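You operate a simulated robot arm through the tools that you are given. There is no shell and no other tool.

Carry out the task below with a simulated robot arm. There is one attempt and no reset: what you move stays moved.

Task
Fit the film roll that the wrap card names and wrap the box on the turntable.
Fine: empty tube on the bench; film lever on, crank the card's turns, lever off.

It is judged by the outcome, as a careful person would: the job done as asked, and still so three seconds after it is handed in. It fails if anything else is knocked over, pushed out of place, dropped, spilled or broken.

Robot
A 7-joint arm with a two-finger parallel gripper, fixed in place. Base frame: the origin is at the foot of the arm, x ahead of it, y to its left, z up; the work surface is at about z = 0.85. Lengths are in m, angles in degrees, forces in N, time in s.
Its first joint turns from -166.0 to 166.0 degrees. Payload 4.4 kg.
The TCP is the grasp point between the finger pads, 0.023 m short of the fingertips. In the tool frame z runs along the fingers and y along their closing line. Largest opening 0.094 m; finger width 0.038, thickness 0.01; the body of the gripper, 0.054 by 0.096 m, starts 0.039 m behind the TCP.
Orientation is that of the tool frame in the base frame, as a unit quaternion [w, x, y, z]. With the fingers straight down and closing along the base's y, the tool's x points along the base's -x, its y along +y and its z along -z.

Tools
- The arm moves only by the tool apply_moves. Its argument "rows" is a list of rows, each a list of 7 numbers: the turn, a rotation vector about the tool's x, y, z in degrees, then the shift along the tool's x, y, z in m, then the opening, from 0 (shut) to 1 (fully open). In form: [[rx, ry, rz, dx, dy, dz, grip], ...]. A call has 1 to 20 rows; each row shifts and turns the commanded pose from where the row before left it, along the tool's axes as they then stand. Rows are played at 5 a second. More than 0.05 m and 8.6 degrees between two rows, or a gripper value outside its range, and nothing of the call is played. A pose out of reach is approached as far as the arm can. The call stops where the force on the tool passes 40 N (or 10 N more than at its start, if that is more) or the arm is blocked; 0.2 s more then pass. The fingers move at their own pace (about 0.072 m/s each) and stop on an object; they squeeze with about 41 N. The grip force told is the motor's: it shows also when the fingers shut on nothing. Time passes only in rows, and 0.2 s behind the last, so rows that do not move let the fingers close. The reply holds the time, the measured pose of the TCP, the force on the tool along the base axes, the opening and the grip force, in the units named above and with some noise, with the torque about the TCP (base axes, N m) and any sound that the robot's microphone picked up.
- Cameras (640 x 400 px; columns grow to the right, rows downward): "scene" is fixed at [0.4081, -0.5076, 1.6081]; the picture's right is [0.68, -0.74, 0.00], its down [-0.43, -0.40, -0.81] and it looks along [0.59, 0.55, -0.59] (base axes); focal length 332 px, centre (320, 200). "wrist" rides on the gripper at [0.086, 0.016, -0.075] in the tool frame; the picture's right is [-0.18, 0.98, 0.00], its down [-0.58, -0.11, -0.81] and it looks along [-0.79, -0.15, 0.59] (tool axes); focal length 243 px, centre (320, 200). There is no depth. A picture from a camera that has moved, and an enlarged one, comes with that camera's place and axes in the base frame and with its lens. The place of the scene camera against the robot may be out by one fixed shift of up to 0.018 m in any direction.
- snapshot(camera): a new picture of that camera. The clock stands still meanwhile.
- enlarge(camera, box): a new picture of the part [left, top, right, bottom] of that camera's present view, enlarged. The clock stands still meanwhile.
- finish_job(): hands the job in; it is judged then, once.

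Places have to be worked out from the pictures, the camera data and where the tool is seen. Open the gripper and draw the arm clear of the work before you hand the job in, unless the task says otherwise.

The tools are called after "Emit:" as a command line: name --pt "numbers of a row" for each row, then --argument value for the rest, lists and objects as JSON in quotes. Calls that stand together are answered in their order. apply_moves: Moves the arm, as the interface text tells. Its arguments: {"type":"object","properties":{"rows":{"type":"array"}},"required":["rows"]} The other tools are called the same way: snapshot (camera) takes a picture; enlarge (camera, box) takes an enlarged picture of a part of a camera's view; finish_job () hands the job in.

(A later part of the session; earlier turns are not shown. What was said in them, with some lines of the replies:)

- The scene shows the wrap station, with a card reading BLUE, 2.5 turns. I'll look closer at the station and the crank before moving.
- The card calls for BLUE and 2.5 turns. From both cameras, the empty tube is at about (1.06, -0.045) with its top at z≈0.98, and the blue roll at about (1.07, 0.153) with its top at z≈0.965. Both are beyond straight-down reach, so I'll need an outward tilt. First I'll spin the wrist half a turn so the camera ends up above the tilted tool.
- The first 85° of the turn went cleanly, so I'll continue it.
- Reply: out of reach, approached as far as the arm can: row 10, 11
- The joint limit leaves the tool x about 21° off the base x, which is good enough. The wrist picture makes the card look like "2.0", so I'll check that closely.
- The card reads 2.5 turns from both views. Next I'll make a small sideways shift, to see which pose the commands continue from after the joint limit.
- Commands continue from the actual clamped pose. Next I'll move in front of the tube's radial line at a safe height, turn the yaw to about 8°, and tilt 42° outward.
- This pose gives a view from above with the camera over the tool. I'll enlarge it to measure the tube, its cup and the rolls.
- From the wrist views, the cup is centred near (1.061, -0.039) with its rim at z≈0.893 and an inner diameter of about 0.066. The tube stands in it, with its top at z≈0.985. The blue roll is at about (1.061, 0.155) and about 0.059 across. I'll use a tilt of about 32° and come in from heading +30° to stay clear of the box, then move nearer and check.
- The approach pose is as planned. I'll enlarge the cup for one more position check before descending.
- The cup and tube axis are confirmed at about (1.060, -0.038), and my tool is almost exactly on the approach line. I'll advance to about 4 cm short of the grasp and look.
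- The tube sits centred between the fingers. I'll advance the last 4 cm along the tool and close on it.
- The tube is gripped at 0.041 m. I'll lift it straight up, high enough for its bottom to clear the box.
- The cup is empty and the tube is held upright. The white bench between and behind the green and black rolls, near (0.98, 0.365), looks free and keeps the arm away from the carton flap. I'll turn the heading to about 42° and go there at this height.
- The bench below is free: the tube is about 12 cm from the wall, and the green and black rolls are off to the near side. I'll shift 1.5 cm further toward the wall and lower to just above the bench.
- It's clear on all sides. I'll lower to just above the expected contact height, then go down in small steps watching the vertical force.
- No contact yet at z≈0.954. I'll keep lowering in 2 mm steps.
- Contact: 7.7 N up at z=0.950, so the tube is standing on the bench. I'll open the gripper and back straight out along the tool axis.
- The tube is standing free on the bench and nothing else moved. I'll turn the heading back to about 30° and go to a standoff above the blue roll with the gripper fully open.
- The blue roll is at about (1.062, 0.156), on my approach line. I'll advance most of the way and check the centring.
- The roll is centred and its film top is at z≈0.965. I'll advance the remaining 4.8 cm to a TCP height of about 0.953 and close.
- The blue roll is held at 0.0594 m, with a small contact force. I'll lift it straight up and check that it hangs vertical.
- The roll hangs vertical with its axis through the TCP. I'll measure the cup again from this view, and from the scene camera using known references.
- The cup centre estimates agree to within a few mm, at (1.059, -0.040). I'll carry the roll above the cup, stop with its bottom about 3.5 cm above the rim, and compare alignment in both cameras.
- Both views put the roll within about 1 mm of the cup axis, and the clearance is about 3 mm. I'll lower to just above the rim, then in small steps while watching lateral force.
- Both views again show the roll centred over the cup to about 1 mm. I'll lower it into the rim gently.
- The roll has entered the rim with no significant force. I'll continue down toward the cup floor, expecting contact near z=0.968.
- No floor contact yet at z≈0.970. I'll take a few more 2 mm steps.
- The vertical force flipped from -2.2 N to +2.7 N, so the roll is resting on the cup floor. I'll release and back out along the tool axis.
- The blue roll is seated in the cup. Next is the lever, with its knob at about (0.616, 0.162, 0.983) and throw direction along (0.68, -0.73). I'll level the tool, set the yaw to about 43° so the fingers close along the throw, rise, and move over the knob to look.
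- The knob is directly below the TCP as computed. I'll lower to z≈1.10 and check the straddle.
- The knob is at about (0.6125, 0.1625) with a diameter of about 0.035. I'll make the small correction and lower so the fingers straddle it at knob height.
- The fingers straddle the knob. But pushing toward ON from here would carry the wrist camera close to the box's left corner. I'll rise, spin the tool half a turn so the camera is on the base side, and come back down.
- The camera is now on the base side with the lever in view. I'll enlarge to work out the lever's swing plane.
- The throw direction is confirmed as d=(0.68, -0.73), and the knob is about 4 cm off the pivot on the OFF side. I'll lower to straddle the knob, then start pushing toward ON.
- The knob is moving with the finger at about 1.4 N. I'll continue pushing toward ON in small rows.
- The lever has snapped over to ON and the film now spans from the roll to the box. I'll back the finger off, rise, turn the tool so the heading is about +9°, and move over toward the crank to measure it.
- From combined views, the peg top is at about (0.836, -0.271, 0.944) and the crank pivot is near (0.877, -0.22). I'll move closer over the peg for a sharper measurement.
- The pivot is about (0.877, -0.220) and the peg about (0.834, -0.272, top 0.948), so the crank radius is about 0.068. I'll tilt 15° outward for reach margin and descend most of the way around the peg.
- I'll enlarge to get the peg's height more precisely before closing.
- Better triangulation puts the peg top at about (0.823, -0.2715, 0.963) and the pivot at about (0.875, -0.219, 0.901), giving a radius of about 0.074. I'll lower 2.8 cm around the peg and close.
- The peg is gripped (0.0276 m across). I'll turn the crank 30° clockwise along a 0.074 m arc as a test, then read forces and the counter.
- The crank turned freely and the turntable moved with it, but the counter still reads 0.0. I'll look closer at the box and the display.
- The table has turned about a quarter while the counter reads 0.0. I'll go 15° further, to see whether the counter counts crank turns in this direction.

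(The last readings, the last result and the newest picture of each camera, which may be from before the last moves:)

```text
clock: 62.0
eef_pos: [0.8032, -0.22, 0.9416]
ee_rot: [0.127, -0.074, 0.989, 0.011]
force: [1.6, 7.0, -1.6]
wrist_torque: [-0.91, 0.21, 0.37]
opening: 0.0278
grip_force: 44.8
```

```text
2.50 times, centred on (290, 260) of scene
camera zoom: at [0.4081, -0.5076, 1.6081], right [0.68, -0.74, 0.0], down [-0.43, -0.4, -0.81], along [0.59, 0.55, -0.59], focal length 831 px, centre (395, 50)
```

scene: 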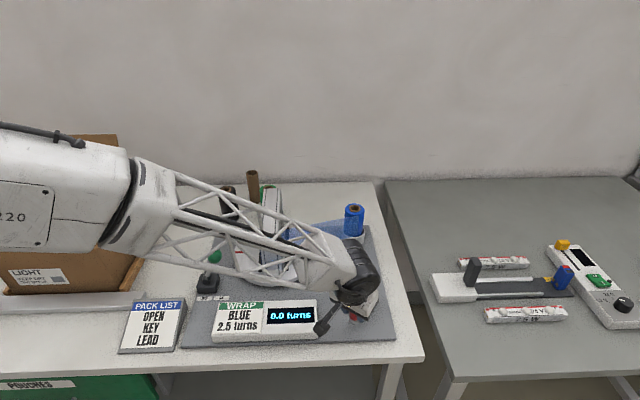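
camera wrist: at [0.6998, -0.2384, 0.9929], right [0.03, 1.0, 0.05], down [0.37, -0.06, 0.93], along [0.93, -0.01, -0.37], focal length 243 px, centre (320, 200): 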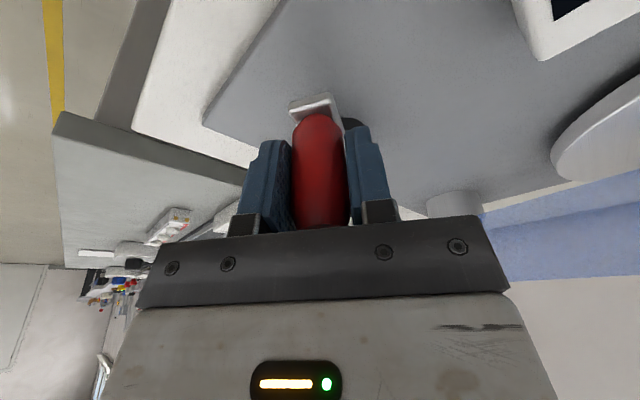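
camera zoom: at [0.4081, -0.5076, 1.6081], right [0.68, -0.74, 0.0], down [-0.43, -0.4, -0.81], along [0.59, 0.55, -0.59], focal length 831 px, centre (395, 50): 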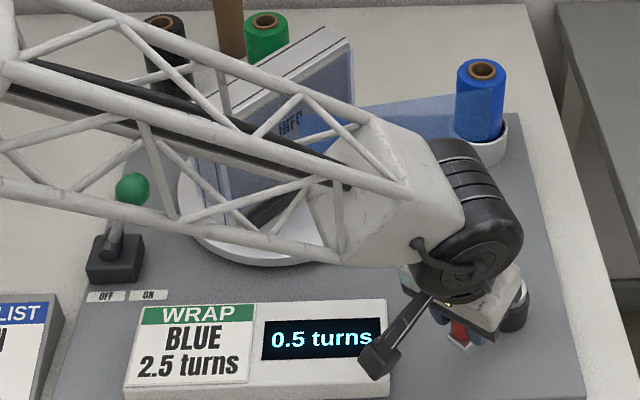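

The counter jumped to 0.5 at about 45° of crank and the box has turned about 135°. So the table is geared about 3:1 and the counter steps in half turns of the table. The 2.5 turns should therefore be about 300° of crank in total. I'll continue clockwise in 6° rows, checking forces.

Emit:
apply_moves --pt "0 0 0 -0.00145 0.0076 0.00038 0.2" --pt "0 0 0 -0.00221 0.0074 0.00058 0.2" --pt "0 0 0 -0.00295 0.00712 0.00077 0.2" --pt "0 0 0 -0.00365 0.00676 0.00096 0.2" --pt "0 0 0 -0.00432 0.00633 0.00113 0.2" --pt "0 0 0 -0.00493 0.00583 0.00129 0.2" --pt "0 0 0 -0.0055 0.00527 0.00144 0.2" --pt "0 0 0 -0.006 0.00464 0.00157 0.2" --pt "0 0 0 0 0 0 0.2"

Emit:
enlarge --camera "scene" --box '[180, 180, 400, 340]'

Emit:
snapshot --camera "wrist"

```text
clock: 64.0
eef_pos: [0.827, -0.1654, 0.9436]
ee_rot: [0.127, -0.074, 0.989, 0.01]
force: [2.9, -7.2, -2.6]
wrist_torque: [-0.85, -0.06, -0.23]
opening: 0.0276
grip_force: 45.1
```

```text
2.50 times, centred on (290, 260) of scene
camera zoom: at [0.4081, -0.5076, 1.6081], right [0.68, -0.74, 0.0], down [-0.43, -0.4, -0.81], along [0.59, 0.55, -0.59], focal length 831 px, centre (395, 50)
```

zoom: 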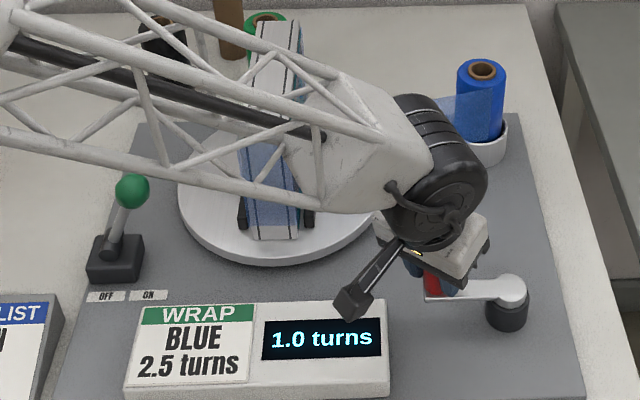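

```text
taken
camera wrist: at [0.7212, -0.1649, 0.9934], right [0.03, 1.0, 0.05], down [0.37, -0.06, 0.93], along [0.93, -0.01, -0.37], focal length 243 px, centre (320, 200)
```

wrist: 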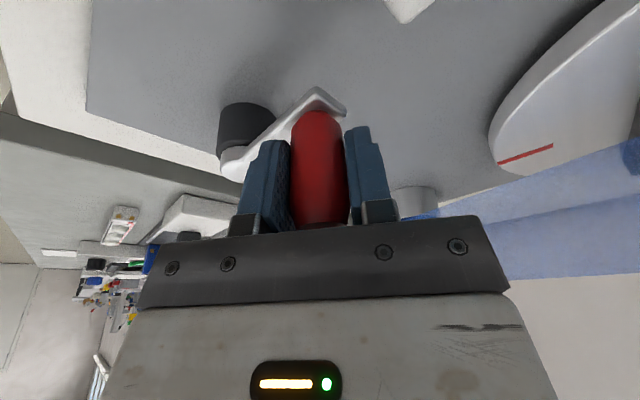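

The counter reads 1.0 at about 93° of crank, and the box is end-on to the camera as a 3:1 ratio predicts. Forces are small, so I'll continue.

Emit:
apply_moves --pt "0 0 0 -0.00643 0.00397 0.00168 0.2" --pt "0 0 0 -0.0068 0.00325 0.00178 0.2" --pt "0 0 0 -0.00709 0.0025 0.00186 0.2" --pt "0 0 0 -0.0073 0.00172 0.00191 0.2" --pt "0 0 0 -0.00744 0.00092 0.00195 0.2" --pt "0 0 0 -0.00749 0.00011 0.00196 0.2" --pt "0 0 0 -0.00746 -0.0007 0.00195 0.2" --pt "0 0 0 0 0 0 0.2"

Emit:
enlarge --camera "scene" --box '[180, 180, 400, 340]'

Emit:
snapshot --camera "wrist"

```text
clock: 65.8
eef_pos: [0.875, -0.1438, 0.9432]
ee_rot: [0.126, -0.073, 0.989, 0.011]
force: [-3.5, 25.9, -10.4]
wrist_torque: [-0.5, -0.16, -0.17]
opening: 0.03
grip_force: 12.5
```

```text
2.50 times, centred on (290, 260) of scene
camera zoom: at [0.4081, -0.5076, 1.6081], right [0.68, -0.74, 0.0], down [-0.43, -0.4, -0.81], along [0.59, 0.55, -0.59], focal length 831 px, centre (395, 50)
```

zoom: 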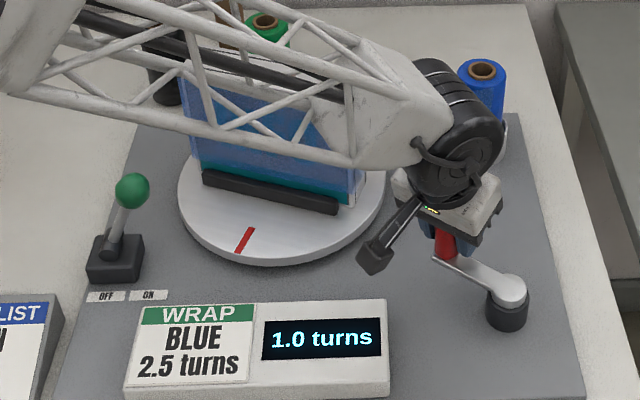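

```text
taken
camera wrist: at [0.7698, -0.144, 0.9937], right [0.03, 1.0, 0.05], down [0.37, -0.06, 0.93], along [0.93, -0.01, -0.37], focal length 243 px, centre (320, 200)
```

wrist: 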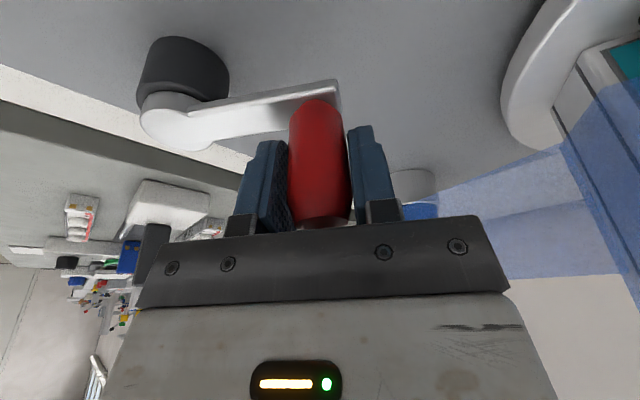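

The table has turned about 1.08 turns, matching the 1.0 shown. A 26 N sideways force has built up because my arc is a few mm off here. I'll open the fingers slightly to relieve it and see where the peg really sits.

Emit:
apply_moves --pt "0 0 0 0 0 0 0.5" --pt "0 0 0 0 0 0 0.5" --pt "0 0 0 0 0 0 0.5"

Emit:
enlarge --camera "wrist" --box '[200, 60, 440, 240]'

Emit:
enlarge --camera "scene" --box '[180, 180, 400, 340]'

```text
clock: 66.6
eef_pos: [0.875, -0.1451, 0.9438]
ee_rot: [0.128, -0.074, 0.989, 0.01]
force: [0.7, 0.7, 0.0]
wrist_torque: [-0.02, 0.03, 0.0]
opening: 0.0471
grip_force: 0.1
```

```text
2.22 times, centred on (320, 150) of wrist
camera zoom: at [0.77, -0.1447, 0.9946], right [0.03, 1.0, 0.05], down [0.37, -0.06, 0.93], along [0.93, -0.01, -0.37], focal length 539 px, centre (320, 311)
```

zoom: 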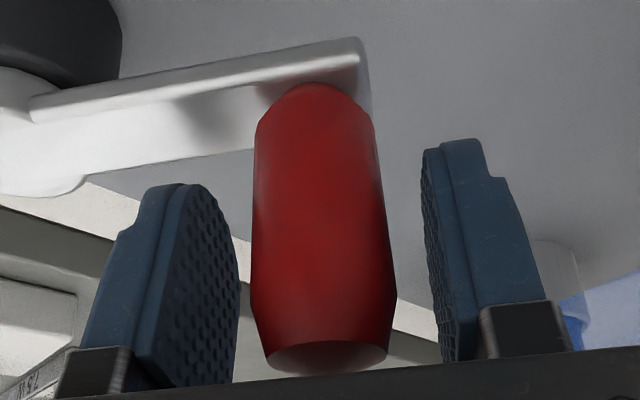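

```text
2.50 times, centred on (290, 260) of scene
camera zoom: at [0.4081, -0.5076, 1.6081], right [0.68, -0.74, 0.0], down [-0.43, -0.4, -0.81], along [0.59, 0.55, -0.59], focal length 831 px, centre (395, 50)
```

zoom: 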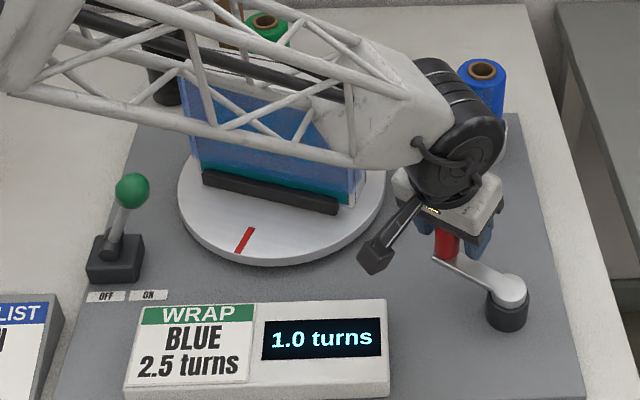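

After release the peg sits nearly centred at this position and the force is zero. I'll regrip here and continue, relieving the grip regularly.

Emit:
apply_moves --pt "0 0 0 0 0 0 0.2" --pt "0 0 0 0 0 0 0.2" --pt "0 0 0 0 0 0 0.2"

```text
clock: 67.5
eef_pos: [0.8752, -0.1431, 0.9437]
ee_rot: [0.128, -0.074, 0.989, 0.01]
force: [-2.0, 9.6, 1.3]
wrist_torque: [-0.82, -0.2, -0.17]
opening: 0.0277
grip_force: 44.7
stopped in row 3: the force on the tool passed its limit at 41 N (the readings are from after the stop); the commanded pose is now the measured one
```

Gripping pulled the tool about 2 mm toward +y and reset the commanded pose there. That gives a better circle: centre about (0.879, -0.2185), r about 0.0755, crank now at about 93°. I'll continue clockwise with these values in short runs.

Emit:
apply_moves --pt "0 0 0 -0.00755 -0.00118 0.00198 0.2" --pt "0 0 0 -0.00739 -0.00199 0.00194 0.2" --pt "0 0 0 -0.00715 -0.00278 0.00187 0.2" --pt "0 0 0 -0.00683 -0.00354 0.00179 0.2" --pt "0 0 0 -0.00644 -0.00426 0.00169 0.2"

```text
clock: 68.3
eef_pos: [0.8954, -0.1419, 0.9431]
ee_rot: [0.129, -0.075, 0.989, 0.01]
force: [10.5, 5.8, -5.7]
wrist_torque: [-0.51, -1.08, 0.56]
opening: 0.0272
grip_force: 44.7
stopped in row 3: the force on the tool passed its limit at 44 N (the readings are from after the stop); the commanded pose is now the measured one
```

It stopped at 44 N, and the tool tracked higher in y than I commanded. Refitting through all the positions gives centre about (0.884, -0.2195) and r about 0.0785, with the crank now at about 82°. I'll relieve and regrip to drop the preload, then continue in three-row runs.

Emit:
apply_moves --pt "0 0 0 0 0 0 0.4" --pt "0 0 0 0 0 0 0.4"

Emit:
enlarge --camera "wrist" --box '[200, 60, 440, 240]'

Emit:
enlarge --camera "scene" --box '[180, 180, 400, 340]'

```text
clock: 68.9
eef_pos: [0.8955, -0.1444, 0.9441]
ee_rot: [0.127, -0.074, 0.989, 0.01]
force: [-0.3, -0.2, 0.7]
wrist_torque: [0.01, 0.01, 0.02]
opening: 0.0375
grip_force: 0.1
```

```text
2.22 times, centred on (320, 150) of wrist
camera zoom: at [0.7898, -0.1428, 0.9944], right [0.03, 1.0, 0.05], down [0.37, -0.06, 0.93], along [0.93, -0.01, -0.37], focal length 539 px, centre (320, 311)
```

zoom: 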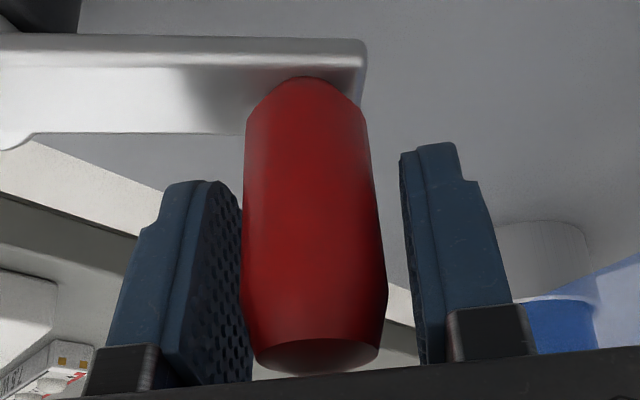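

```text
2.50 times, centred on (290, 260) of scene
camera zoom: at [0.4081, -0.5076, 1.6081], right [0.68, -0.74, 0.0], down [-0.43, -0.4, -0.81], along [0.59, 0.55, -0.59], focal length 831 px, centre (395, 50)
```

zoom: 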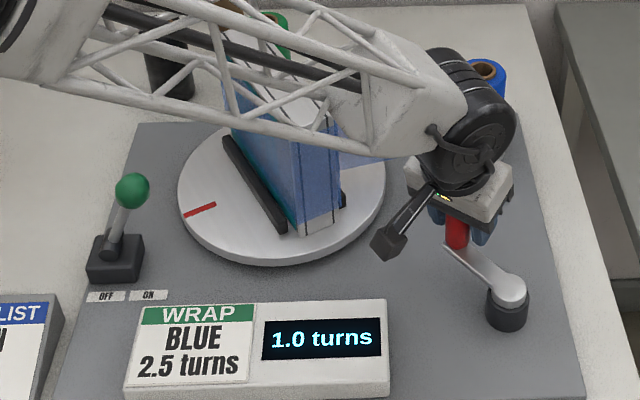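

The wrist view shows the peg has slid about 15 mm along the pads toward the base. When the motion runs along the pad faces, the grip slips. Better to keep the closing line tangential and turn the tool with the crank. I'll open, rise clear, level the tool and yaw about +80°, then regrip.

Emit:
apply_moves --pt "0 0 0 0 0 0 1" --pt "0 0 0 0 0 0 1" --pt "0 0 0 -0.0076 0 -0.029 1" --pt "0 0 0 -0.0101 0 -0.0387 1" --pt "0 0 0 -0.0101 0 -0.0387 1" --pt "0 7.5 0 0 0 0 1" --pt "0 7.5 0 0 0 0 1" --pt "0 0 -8 0 0 0 1" --pt "0 0 -8 0 0 0 1" --pt "0 0 -8 0 0 0 1" --pt "0 0 -8 0 0 0 1" --pt "0 0 -8 0 0 0 1" --pt "0 0 -8 0 0 0 1" --pt "0 0 -8 0 0 0 1" --pt "0 0 -8 0 0 0 1" --pt "0 0 -8 0 0 0 1" --pt "0 0 -8 0 0 0 1"

Emit:
snapshot --camera "wrist"

Emit:
snapshot --camera "scene"

```text
clock: 72.5
eef_pos: [0.8951, -0.1432, 1.0533]
ee_rot: [-0.001, -0.7, 0.715, 0.002]
force: [-0.5, -0.3, 0.0]
wrist_torque: [-0.02, 0.0, 0.0]
opening: 0.0942
grip_force: 0.0
```

```text
taken
camera wrist: at [0.8759, -0.2299, 1.1287], right [-0.98, 0.21, 0.01], down [0.13, 0.58, 0.81], along [0.16, 0.79, -0.59], focal length 243 px, centre (320, 200)
```

wrist: 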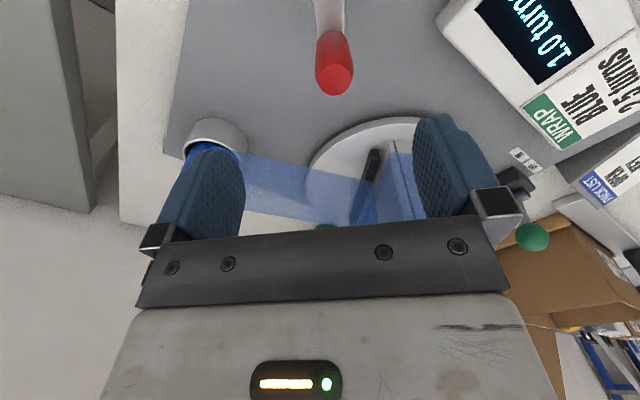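

```text
taken
```

scene: 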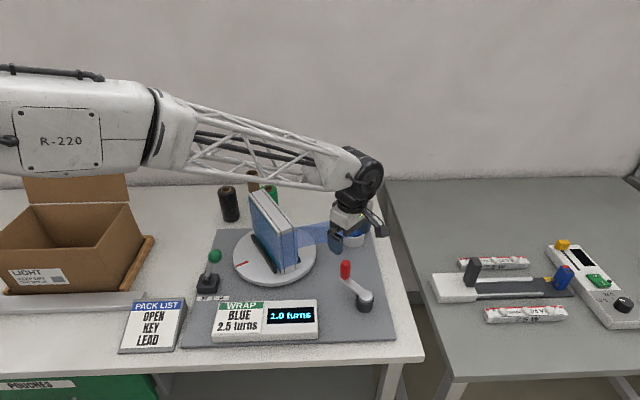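

With the tool clear, the peg is at about (0.881, -0.145) and the crank at about 88°. I'll lower onto the peg with the closing line now along the tangent.

Emit:
apply_moves --pt "0 0 0 0.0007 0.0071 0.034 1" --pt "0 0 0 0.0007 0.007 0.034 1" --pt "0 0 0 0.0007 0 0.041 1" --pt "0 0 0 0 0 0 1"

Emit:
snapshot --camera "wrist"

Emit:
enlarge --camera "scene" --box '[300, 220, 420, 320]'

```text
clock: 73.5
eef_pos: [0.8797, -0.1457, 0.9458]
ee_rot: [-0.001, -0.698, 0.716, 0.003]
force: [0.4, 0.1, -0.2]
wrist_torque: [-0.01, 0.0, 0.04]
opening: 0.0939
grip_force: 0.1
```

```text
taken
camera wrist: at [0.8609, -0.2317, 1.0204], right [-0.98, 0.21, 0.01], down [0.13, 0.58, 0.81], along [0.16, 0.79, -0.59], focal length 243 px, centre (320, 200)
```

wrist: 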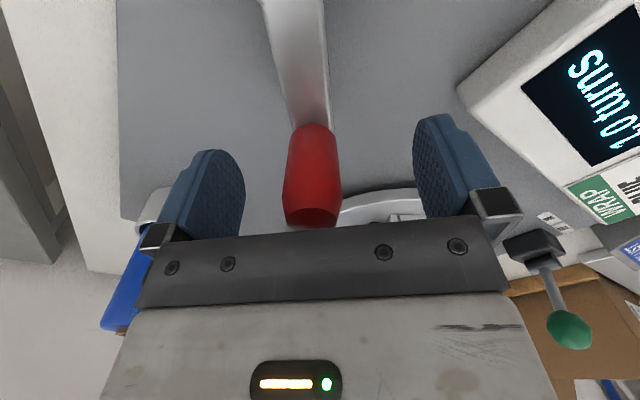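

```text
4.00 times, centred on (360, 270) of scene
camera zoom: at [0.4081, -0.5076, 1.6081], right [0.68, -0.74, 0.0], down [-0.43, -0.4, -0.81], along [0.59, 0.55, -0.59], focal length 1330 px, centre (160, -80)
```

zoom: 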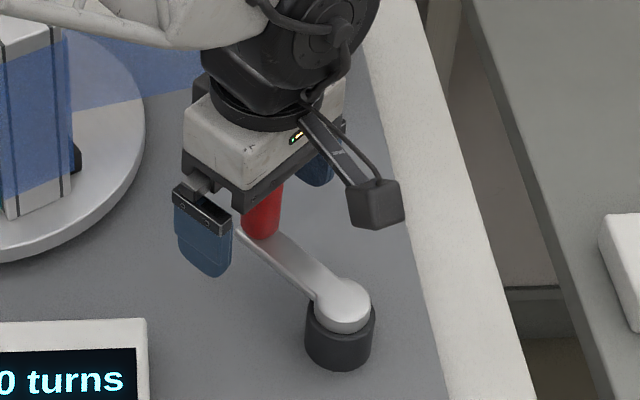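

The peg is between the fingers with the pads across the tangent. I'll close, then advance by alternating small turns (6°) and tangential shifts (7.8 mm).

Emit:
apply_moves --pt "0 0 0 0 0 0 0.2" --pt "0 0 0 0 0 0 0.2" --pt "0 0 0 0 0 0 0.2" --pt "0 0 0 0 0 0 0.2" --pt "0 0 0 0 0 0 0.2"

Emit:
apply_moves --pt "0 0 3 0 0 0 0.2" --pt "0 0 0 0 -0.0078 0 0.2" --pt "0 0 6 0 0 0 0.2" --pt "0 0 0 0 -0.0078 0 0.2" --pt "0 0 6 0 0 0 0.2" --pt "0 0 0 0 -0.0078 0 0.2"

Emit:
snapshot --camera "wrist"

Emit:
enlarge --camera "scene" --box '[180, 180, 400, 340]'

```text
clock: 74.7
eef_pos: [0.8806, -0.1462, 0.9456]
ee_rot: [0.0, -0.699, 0.715, 0.003]
force: [2.1, 4.4, -3.1]
wrist_torque: [0.06, -1.11, 0.11]
opening: 0.0276
grip_force: 45.1
```

```text
clock: 76.1
eef_pos: [0.9032, -0.1484, 0.9445]
ee_rot: [-0.003, -0.599, 0.801, 0.002]
force: [1.0, -0.1, 10.2]
wrist_torque: [-0.42, -1.18, 0.02]
opening: 0.0276
grip_force: 44.9
```

```text
taken
camera wrist: at [0.8627, -0.2281, 1.0202], right [-0.89, 0.45, 0.0], down [0.27, 0.53, 0.81], along [0.36, 0.72, -0.59], focal length 243 px, centre (320, 200)
```

wrist: 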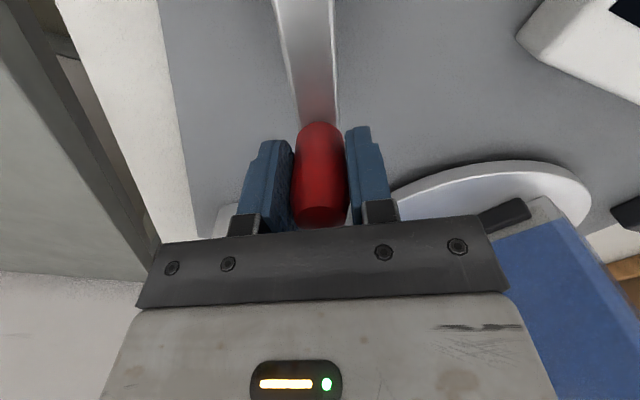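

```text
2.50 times, centred on (290, 260) of scene
camera zoom: at [0.4081, -0.5076, 1.6081], right [0.68, -0.74, 0.0], down [-0.43, -0.4, -0.81], along [0.59, 0.55, -0.59], focal length 831 px, centre (395, 50)
```

zoom: 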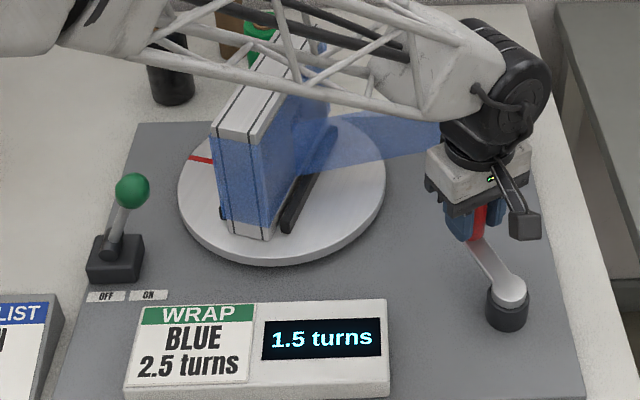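

Very smooth: the force is small, the peg is centred, and the counter reads 1.5. I'll continue the same way.

Emit:
apply_moves --pt "0 0 6 0 0 0 0.2" --pt "0 0 0 0 -0.0078 0 0.2" --pt "0 0 6 0 0 0 0.2" --pt "0 0 0 0 -0.0078 0 0.2" --pt "0 0 6 0 0 0 0.2" --pt "0 0 0 0 -0.0078 0 0.2" --pt "0 0 6 0 0 0 0.2" --pt "0 0 0 0 -0.0078 0 0.2" --pt "0 0 6 0 0 0 0.2" --pt "0 0 0 0 -0.0078 0 0.2" --pt "0 0 6 0 0 0 0.2" --pt "0 0 0 0 -0.0078 0 0.2"

Emit:
snapshot --camera "wrist"

Emit:
enlarge --camera "scene" --box '[180, 180, 400, 340]'

```text
clock: 78.7
eef_pos: [0.9395, -0.1774, 0.944]
ee_rot: [-0.002, -0.323, 0.946, 0.003]
force: [-0.6, 0.4, -12.5]
wrist_torque: [-0.8, -1.08, -0.08]
opening: 0.0277
grip_force: 45.2
```

```text
taken
camera wrist: at [0.8609, -0.2177, 1.0193], right [-0.45, 0.89, 0.0], down [0.53, 0.27, 0.8], along [0.71, 0.37, -0.6], focal length 243 px, centre (320, 200)
```

wrist: 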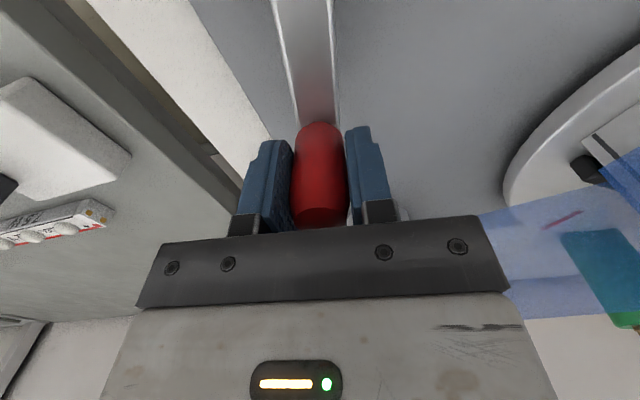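

```text
2.50 times, centred on (290, 260) of scene
camera zoom: at [0.4081, -0.5076, 1.6081], right [0.68, -0.74, 0.0], down [-0.43, -0.4, -0.81], along [0.59, 0.55, -0.59], focal length 831 px, centre (395, 50)
```

zoom: 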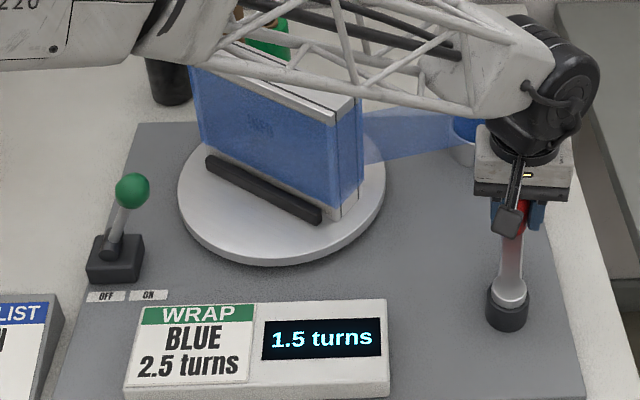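

Turning is steady with a table angle of about 1.58 turns. I'll continue past the far-reach part of the circle.

Emit:
apply_moves --pt "0 0 6 0 0 0 0.2" --pt "0 0 0 0 -0.0078 0 0.2" --pt "0 0 6 0 0 0 0.2" --pt "0 0 0 0 -0.0078 0 0.2" --pt "0 0 6 0 0 0 0.2" --pt "0 0 0 0 -0.0078 0 0.2" --pt "0 0 6 0 0 0 0.2" --pt "0 0 0 0 -0.0078 0 0.2" --pt "0 0 6 0 0 0 0.2" --pt "0 0 0 0 -0.0078 0 0.2" --pt "0 0 6 0 0 0 0.2" --pt "0 0 0 0 -0.0078 0 0.2"

Emit:
snapshot --camera "wrist"

Emit:
enlarge --camera "scene" --box '[180, 180, 400, 340]'

```text
clock: 81.3
eef_pos: [0.9525, -0.22, 0.9449]
ee_rot: [-0.003, -0.014, 1.0, 0.0]
force: [-0.7, 1.4, 7.4]
wrist_torque: [-0.81, -0.21, -0.09]
opening: 0.0277
grip_force: 45.1
```

```text
taken
camera wrist: at [0.865, -0.2072, 1.0201], right [0.16, 0.99, 0.0], down [0.59, -0.09, 0.8], along [0.79, -0.12, -0.6], focal length 243 px, centre (320, 200)
```

wrist: 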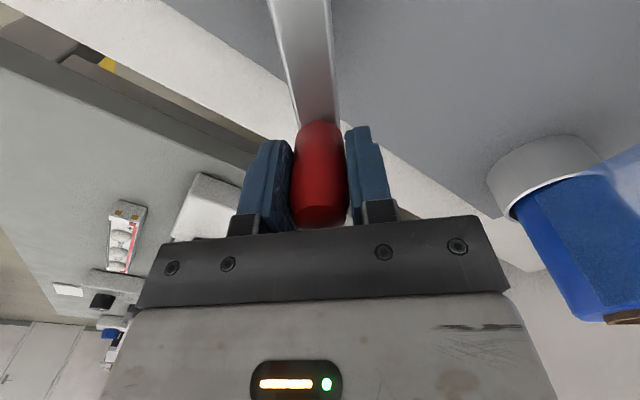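

```text
2.50 times, centred on (290, 260) of scene
camera zoom: at [0.4081, -0.5076, 1.6081], right [0.68, -0.74, 0.0], down [-0.43, -0.4, -0.81], along [0.59, 0.55, -0.59], focal length 831 px, centre (395, 50)
```

zoom: 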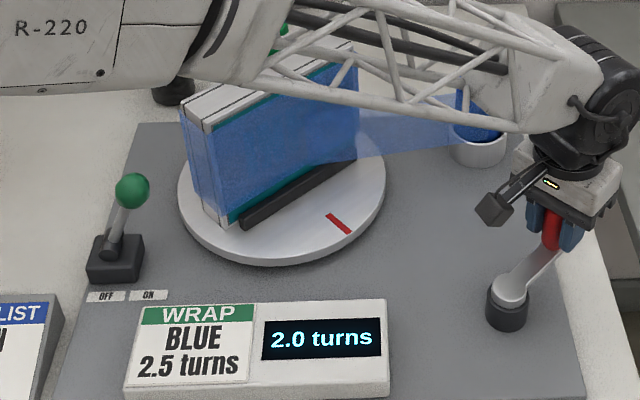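

The counter reads 2.0 and the table is at about 1.86 turns by its mark. I'll turn about 60° more crank, then judge the final angle visually.

Emit:
apply_moves --pt "0 0 6 0 0 0 0.2" --pt "0 0 0 0 -0.0078 0 0.2" --pt "0 0 6 0 0 0 0.2" --pt "0 0 0 0 -0.0078 0 0.2" --pt "0 0 6 0 0 0 0.2" --pt "0 0 0 0 -0.0078 0 0.2" --pt "0 0 6 0 0 0 0.2" --pt "0 0 0 0 -0.0078 0 0.2" --pt "0 0 6 0 0 0 0.2" --pt "0 0 0 0 -0.0078 0 0.2" --pt "0 0 6 0 0 0 0.2" --pt "0 0 0 0 -0.0078 0 0.2"

Emit:
enlarge --camera "scene" --box '[180, 180, 400, 340]'

Emit:
snapshot --camera "wrist"

```text
clock: 83.9
eef_pos: [0.9374, -0.2657, 0.9437]
ee_rot: [-0.004, 0.296, 0.955, -0.001]
force: [1.1, -1.3, -3.1]
wrist_torque: [0.79, -0.37, -0.1]
opening: 0.0278
grip_force: 44.6
```

```text
2.50 times, centred on (290, 260) of scene
camera zoom: at [0.4081, -0.5076, 1.6081], right [0.68, -0.74, 0.0], down [-0.43, -0.4, -0.81], along [0.59, 0.55, -0.59], focal length 831 px, centre (395, 50)
```

zoom: 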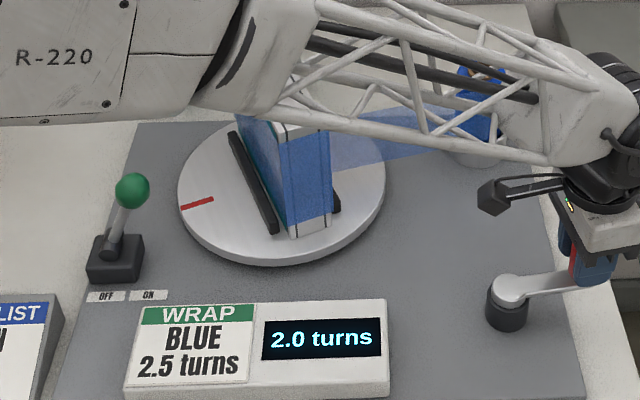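

```text
taken
camera wrist: at [0.8742, -0.2031, 1.0196], right [0.71, 0.71, 0.0], down [0.42, -0.42, 0.8], along [0.57, -0.57, -0.6], focal length 243 px, centre (320, 200)
```

wrist: 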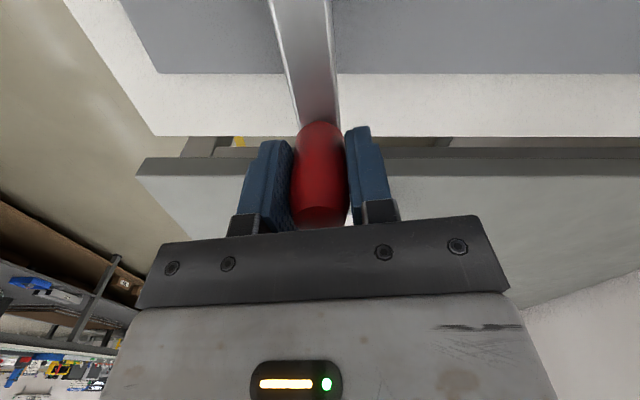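

I've done about 261° of crank, so the table is at about 2.2 turns. I'll turn 24° more, then compare the box alignment.

Emit:
apply_moves --pt "0 0 6 0 0 0 0.2" --pt "0 0 0 0 -0.0078 0 0.2" --pt "0 0 6 0 0 0 0.2" --pt "0 0 0 0 -0.0078 0 0.2" --pt "0 0 6 0 0 0 0.2" --pt "0 0 0 0 -0.0078 0 0.2" --pt "0 0 6 0 0 0 0.2" --pt "0 0 0 0 -0.0078 0 0.2"

Emit:
enlarge --camera "scene" --box '[180, 180, 400, 340]'

Emit:
snapshot --camera "wrist"

```text
clock: 85.7
eef_pos: [0.9136, -0.2847, 0.9447]
ee_rot: [-0.002, 0.488, 0.873, 0.0]
force: [2.3, 0.3, -3.3]
wrist_torque: [0.49, -0.75, -0.13]
opening: 0.0277
grip_force: 45.1
```

```text
2.50 times, centred on (290, 260) of scene
camera zoom: at [0.4081, -0.5076, 1.6081], right [0.68, -0.74, 0.0], down [-0.43, -0.4, -0.81], along [0.59, 0.55, -0.59], focal length 831 px, centre (395, 50)
```

zoom: 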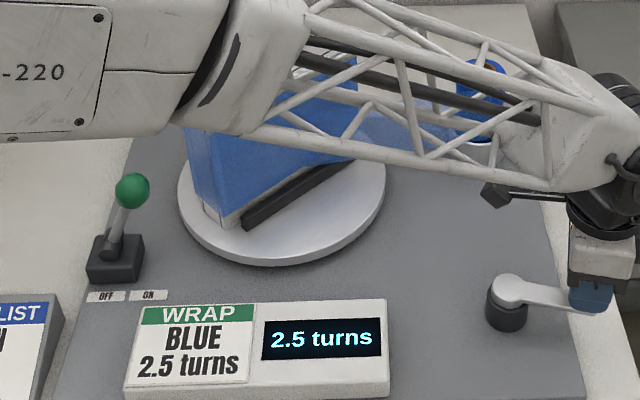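

```text
taken
camera wrist: at [0.8813, -0.2032, 1.0198], right [0.93, 0.36, 0.0], down [0.22, -0.55, 0.8], along [0.29, -0.75, -0.59], focal length 243 px, centre (320, 200)
```

wrist: 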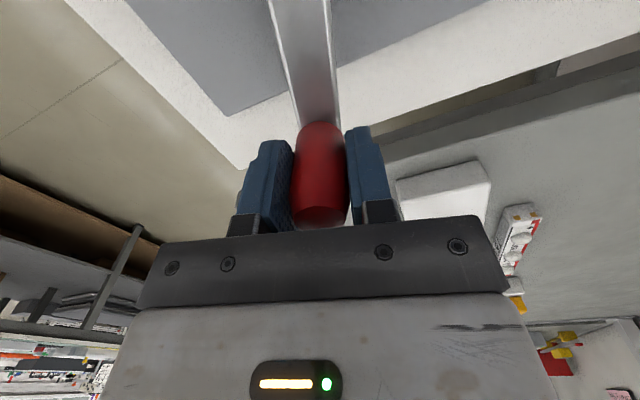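

The counter shows 2.5, but the box is still about 45° of table short of a full 2.5 turns (about 2.37 by angle). I'll turn about 15° more of crank to centre it on 2.5.

Emit:
apply_moves --pt "0 0 6 0 0 0 0.2" --pt "0 0 0 0 -0.0078 0 0.2" --pt "0 0 6 0 0 0 0.2" --pt "0 0 0 0 -0.0078 0 0.2" --pt "0 0 4.5 0 0 0 0.2" --pt "0 0 0 0 -0.0039 0 0.2" --pt "0 0 0 0 0 0 0.2"

Emit:
enlarge --camera "scene" --box '[180, 180, 400, 340]'

```text
clock: 87.3
eef_pos: [0.8952, -0.2919, 0.944]
ee_rot: [-0.004, 0.609, 0.794, -0.001]
force: [4.3, -2.2, -2.4]
wrist_torque: [0.06, -1.03, -0.25]
opening: 0.0278
grip_force: 45.2
```

```text
2.50 times, centred on (290, 260) of scene
camera zoom: at [0.4081, -0.5076, 1.6081], right [0.68, -0.74, 0.0], down [-0.43, -0.4, -0.81], along [0.59, 0.55, -0.59], focal length 831 px, centre (395, 50)
```

zoom: 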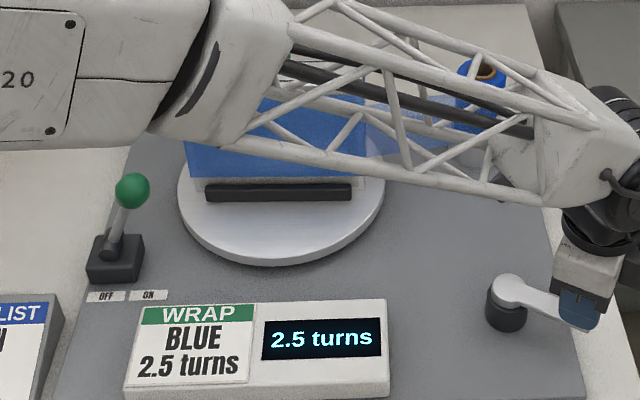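

The box is square-on again, with its back to the camera, so the table is at exactly 2.5 turns and the counter agrees. I'll release the peg, rise clear and check that the counter holds.

Emit:
apply_moves --pt "0 0 0 0 0 0 0.45" --pt "0 0 0 0 0 0 0.7" --pt "0 0 0 0 0 0 0.7" --pt "0 0 0 0 0 -0.03 0.7" --pt "0 0 0 0 0 -0.045 0.7" --pt "0 0 0 0 0 -0.045 0.7" --pt "0 0 0 0 0 -0.045 0.7" --pt "0 0 0 0 0 -0.045 1" --pt "0 0 0 0 0 -0.045 1"

Emit:
snapshot --camera "scene"

Emit:
enlarge --camera "scene" --box '[180, 180, 400, 340]'

```text
clock: 89.3
eef_pos: [0.8989, -0.2938, 1.2005]
ee_rot: [-0.003, 0.607, 0.794, -0.001]
force: [0.0, 0.1, -0.6]
wrist_torque: [0.01, 0.03, -0.01]
opening: 0.0939
grip_force: 0.1
```

```text
taken
```

scene: 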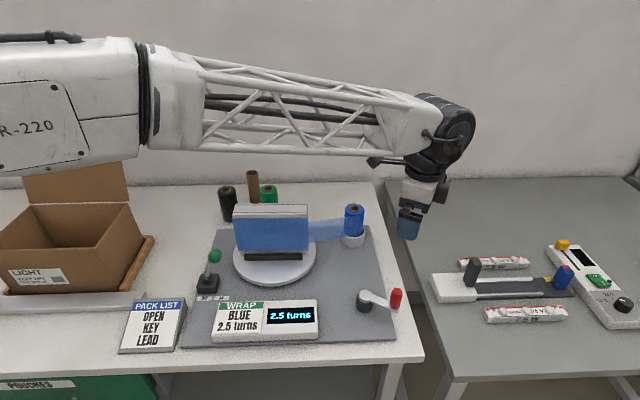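

```text
2.50 times, centred on (290, 260) of scene
camera zoom: at [0.4081, -0.5076, 1.6081], right [0.68, -0.74, 0.0], down [-0.43, -0.4, -0.81], along [0.59, 0.55, -0.59], focal length 831 px, centre (395, 50)
```

zoom: 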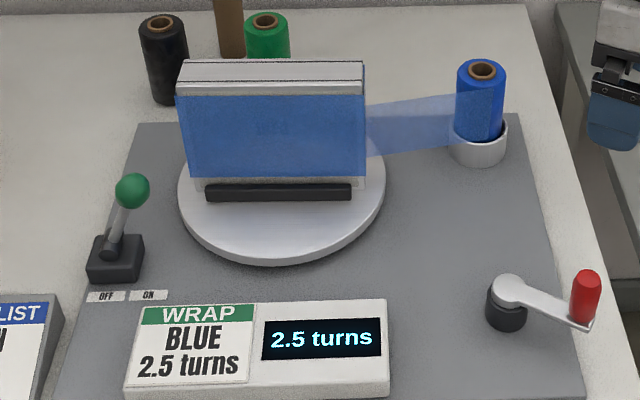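

The counter holds at 2.5 and the wrap is on. Now the lever: its ON knob is at about (0.659, 0.108, 0.978). I'll turn the tool to yaw about 222° and move over it at height.

Emit:
apply_moves --pt "0 0 0 0 0 -0.04 1" --pt "0 0 -8.3 0 0 0 1" --pt "0 0 -8.3 0 0 0 1" --pt "0 0 -8.3 0 0 0 1" --pt "0 0 -8.3 0 0 0 1" --pt "0 0 -8.3 0 0 0 1" --pt "0 0 -8.3 0 0 0 1" --pt "0 0 -8.3 0 0 0 1" --pt "0 0 -8.3 0 0 0 1" --pt "0 0 -8.3 0 0 0 1" --pt "0 0 -8.3 0 0 0 1" --pt "0 0 -8.3 0 0 0 1" --pt "0 0 -8.3 0 0 0 1" --pt "0 0 -8.3 0 0 0 1" --pt "0 0 -8.3 0 0 0 1"

Emit:
apply_moves --pt "0 0 0 -0.0088 0.046 0 1" --pt "0 0 0 -0.0088 0.046 0 1" --pt "0 0 0 -0.0088 0.046 0 1" --pt "0 0 0 -0.0088 0.046 0 1" --pt "0 0 0 -0.0088 0.046 0 1" --pt "0 0 0 -0.0088 0.046 0 1" --pt "0 0 0 -0.0088 0.046 0 1" --pt "0 0 0 -0.0088 0.046 0 1" --pt "0 0 0 -0.0088 0.046 0 1" --pt "0 0 0 -0.0088 0.046 0 1"

Emit:
snapshot --camera "wrist"

Emit:
snapshot --camera "scene"

```text
clock: 92.5
eef_pos: [0.8978, -0.2936, 1.2405]
ee_rot: [-0.003, -0.355, 0.935, 0.001]
force: [0.0, -0.2, -0.5]
wrist_torque: [0.0, -0.02, -0.02]
opening: 0.0939
grip_force: 0.0
```

```text
clock: 94.7
eef_pos: [0.6593, 0.1137, 1.2395]
ee_rot: [-0.002, -0.352, 0.936, 0.002]
force: [-0.4, 1.0, 0.2]
wrist_torque: [-0.06, 0.01, -0.01]
opening: 0.0939
grip_force: 0.0
```

```text
taken
camera wrist: at [0.5826, 0.0687, 1.3151], right [-0.51, 0.86, 0.0], down [0.51, 0.3, 0.8], along [0.69, 0.41, -0.59], focal length 243 px, centre (320, 200)
```

wrist: 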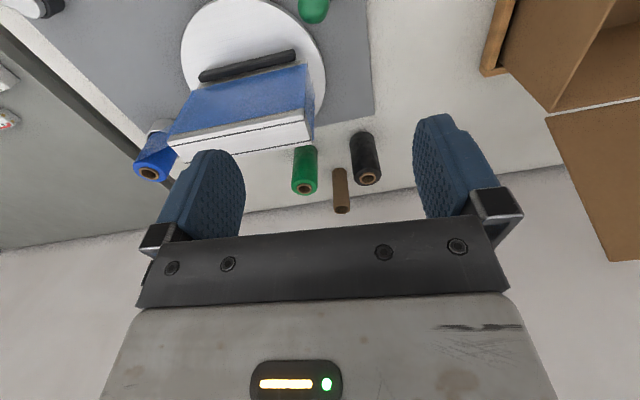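

```text
taken
```

scene: 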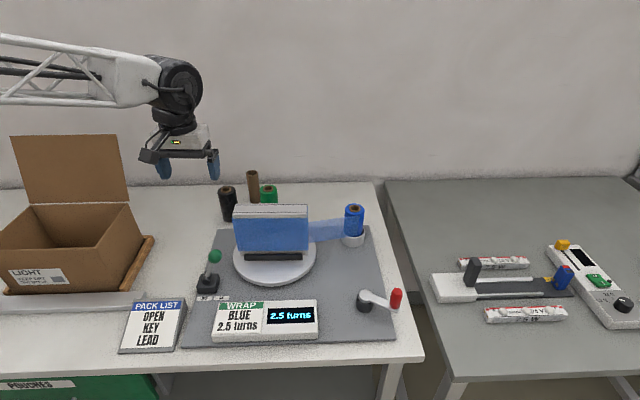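

The knob is right below, at about (0.663, 0.109). I'll lower in two stages to straddle it.

Emit:
apply_moves --pt "0 0 0 0.0015 -0.0047 0.045 1" --pt "0 0 0 0 0 0.05 1" --pt "0 0 0 0 0 0.05 1"

Emit:
snapshot --camera "wrist"

```text
clock: 95.5
eef_pos: [0.6623, 0.1105, 1.0928]
ee_rot: [-0.001, -0.353, 0.936, 0.002]
force: [0.0, 0.3, -0.8]
wrist_torque: [0.02, 0.03, -0.01]
opening: 0.0941
grip_force: 0.1
```

```text
taken
camera wrist: at [0.5851, 0.0655, 1.1687], right [-0.51, 0.86, 0.0], down [0.51, 0.3, 0.8], along [0.69, 0.41, -0.59], focal length 243 px, centre (320, 200)
```

wrist: 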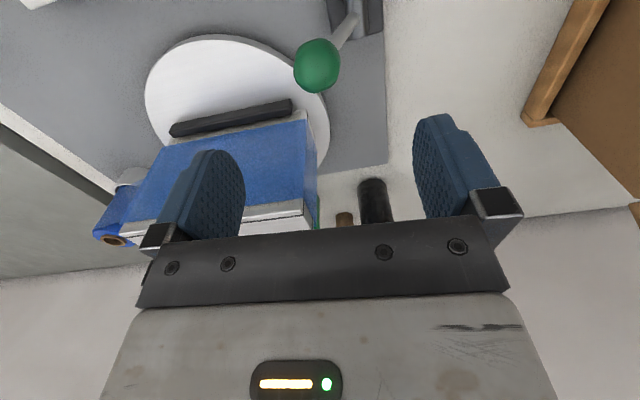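

The knob is centred between the fingers and the box is clear. I'll lower to knob height and push back toward OFF.

Emit:
apply_moves --pt "0 0 0 0 0 0.04 1" --pt "0 0 0 0 0 0.04 1" --pt "0 0 0 0 0 0.027 1" --pt "0 0 0 0 0 0 1"

Emit:
snapshot --camera "wrist"

Emit:
apply_moves --pt "0 0 0 0 0.015 0 1" --pt "0 0 0 0 0.015 0 1" --pt "0 0 0 0 0.012 0 1" --pt "0 0 0 0 0.012 0 1" --pt "0 0 0 0 0.012 0 1"

Emit:
snapshot --camera "wrist"

Emit:
enlarge --camera "scene" --box '[140, 190, 380, 340]'

```text
clock: 96.5
eef_pos: [0.6628, 0.1083, 0.9875]
ee_rot: [-0.002, -0.352, 0.936, 0.002]
force: [0.6, 0.3, 0.8]
wrist_torque: [0.02, 0.01, 0.0]
opening: 0.094
grip_force: 0.1
```

```text
taken
camera wrist: at [0.5858, 0.0636, 1.0625], right [-0.51, 0.86, 0.0], down [0.51, 0.3, 0.8], along [0.69, 0.41, -0.59], focal length 243 px, centre (320, 200)
```

wrist: 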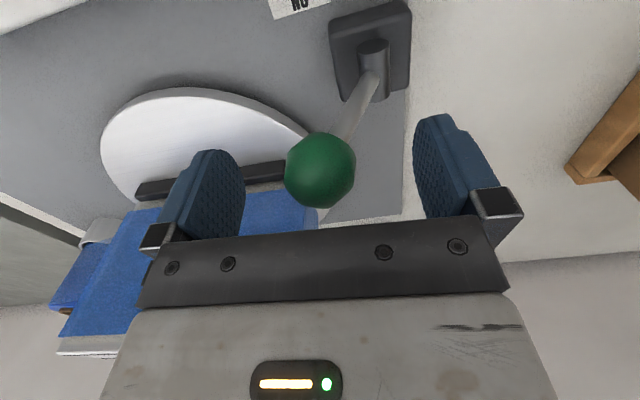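

```text
clock: 97.7
eef_pos: [0.6162, 0.1551, 0.989]
ee_rot: [-0.003, -0.353, 0.936, 0.002]
force: [-0.9, -0.8, 0.0]
wrist_torque: [0.0, 0.03, 0.01]
opening: 0.094
grip_force: 0.0
```

```text
taken
camera wrist: at [0.5397, 0.1107, 1.0636], right [-0.51, 0.86, 0.0], down [0.51, 0.3, 0.8], along [0.69, 0.41, -0.59], focal length 243 px, centre (320, 200)
```

wrist: 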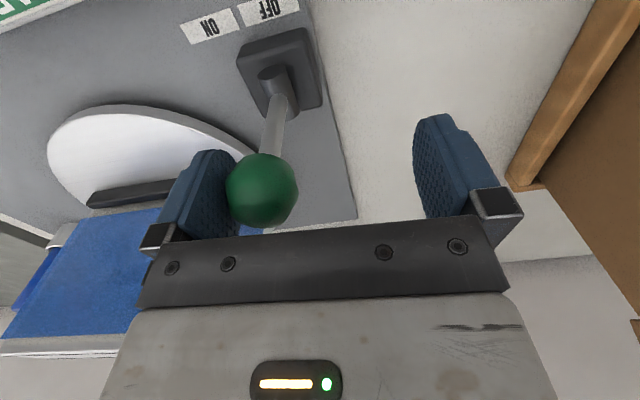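

```text
2.67 times, centred on (260, 265) of scene
camera zoom: at [0.4081, -0.5076, 1.6081], right [0.68, -0.74, 0.0], down [-0.43, -0.4, -0.81], along [0.59, 0.55, -0.59], focal length 886 px, centre (480, 27)
```

zoom: 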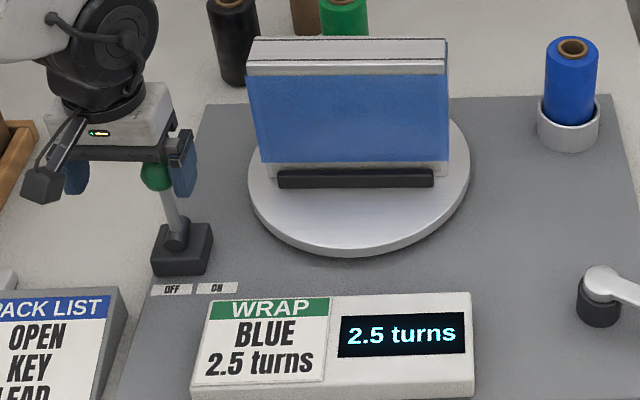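

The film has already separated, and the lever is just past upright. I'll push a bit further so it seats fully at OFF.

Emit:
apply_moves --pt "0 0 0 0 0.01 0 1" --pt "0 0 0 0 0.01 0 1" --pt "0 0 0 0 0.008 0 1" --pt "0 0 0 0 0.006 0 1" --pt "0 0 0 0 0 0 1"

Emit:
snapshot --camera "wrist"

Emit:
enlarge --camera "scene" --box '[130, 200, 290, 320]'

```text
clock: 98.9
eef_pos: [0.5944, 0.1807, 0.9893]
ee_rot: [-0.003, -0.352, 0.936, 0.002]
force: [0.3, 0.3, 0.0]
wrist_torque: [-0.01, 0.04, -0.02]
opening: 0.0939
grip_force: 0.1
```

```text
taken
camera wrist: at [0.5183, 0.136, 1.0646], right [-0.51, 0.86, 0.0], down [0.51, 0.3, 0.8], along [0.69, 0.41, -0.59], focal length 243 px, centre (320, 200)
```

wrist: 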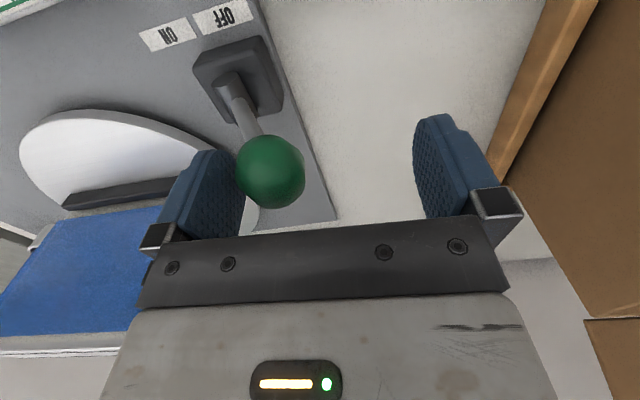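

```text
3.33 times, centred on (210, 260) of scene
camera zoom: at [0.4081, -0.5076, 1.6081], right [0.68, -0.74, 0.0], down [-0.43, -0.4, -0.81], along [0.59, 0.55, -0.59], focal length 1108 px, centre (687, 0)
```

zoom: 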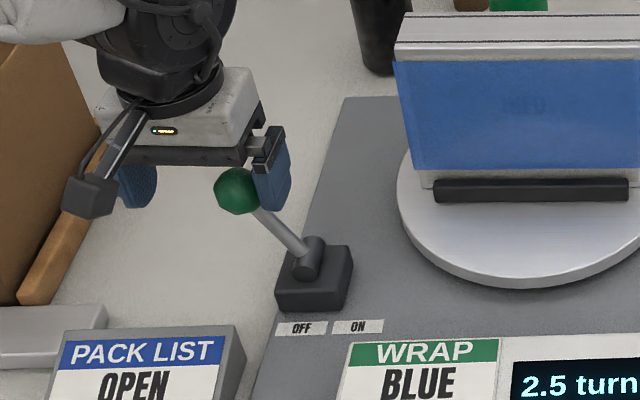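

The lever is back at its original OFF angle and the force is zero. I'll move the finger off the knob, rise, and retreat to clear the work.

Emit:
apply_moves --pt "0 0 0 0 -0.014 0 1" --pt "0 0 0 0 0 -0.04 1" --pt "0 0 0 0 0 -0.05 1" --pt "0 0 0 0 0 -0.05 1" --pt "0 0 0 0 0 -0.05 1" --pt "0 0 0 0 0 -0.05 1" --pt "0 0 0 0 0 -0.05 1" --pt "0 0 0 0.04 0 -0.02 1" --pt "0 0 0 0.04 0 0 1" --pt "0 0 0 0.04 0 0 1" --pt "0 0 0 0.03 0 0 1"

Emit:
snapshot --camera "scene"

Emit:
enlarge --camera "scene" --box '[160, 160, 420, 340]'

```text
clock: 101.3
eef_pos: [0.4932, 0.0706, 1.3017]
ee_rot: [-0.002, -0.354, 0.935, 0.002]
force: [-0.9, 0.3, 0.2]
wrist_torque: [-0.04, -0.01, -0.01]
opening: 0.0942
grip_force: 0.2
```

```text
taken
```

scene: 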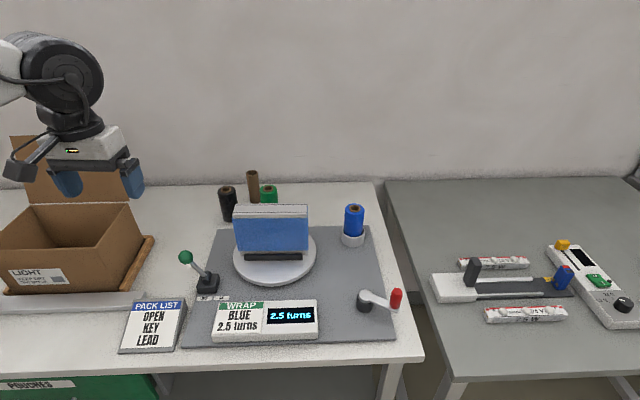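

```text
2.22 times, centred on (290, 250) of scene
camera zoom: at [0.4081, -0.5076, 1.6081], right [0.68, -0.74, 0.0], down [-0.43, -0.4, -0.81], along [0.59, 0.55, -0.59], focal length 739 px, centre (387, 89)
```

zoom: 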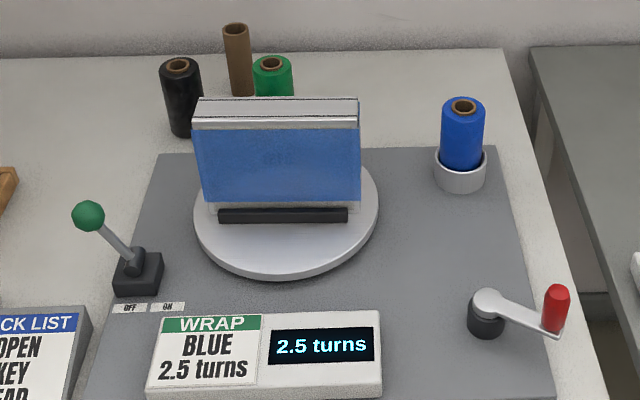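

The final picture shows the blue roll seated in the cup, the empty tube standing on the bench and the box wrapped. The counter reads 2.5 turns and the lever is OFF. The arm is clear with the gripper open, so I'm handing the job in.

Emit:
finish_job

```text
The job is handed in.
```

The job is handed in. The box is wrapped with the blue film the card names, and the counter reads 2.5 turns.

- **Empty tube:** it is standing upright on the white bench, behind the green and black rolls.
- **Blue roll:** it is seated in the cup that held the empty tube.
- **Film lever:** I pushed it on before cranking and back to OFF afterwards. The film separated as the lever came off.
- **Cranking:** the counter steps in half turns of the turntable, and the table turns about three times for each turn of the crank. I took "2.5 turns" to mean table turns, so I cranked about 300° clockwise until the counter read 2.5 and the box sat square-on. My grip on the crank slipped partway, and the arm hit its force limit twice. I regripped the crank from another angle and finished smoothly.

In the last picture nothing else looked moved or knocked over. The gripper was open and the arm clear of the work when I handed in.
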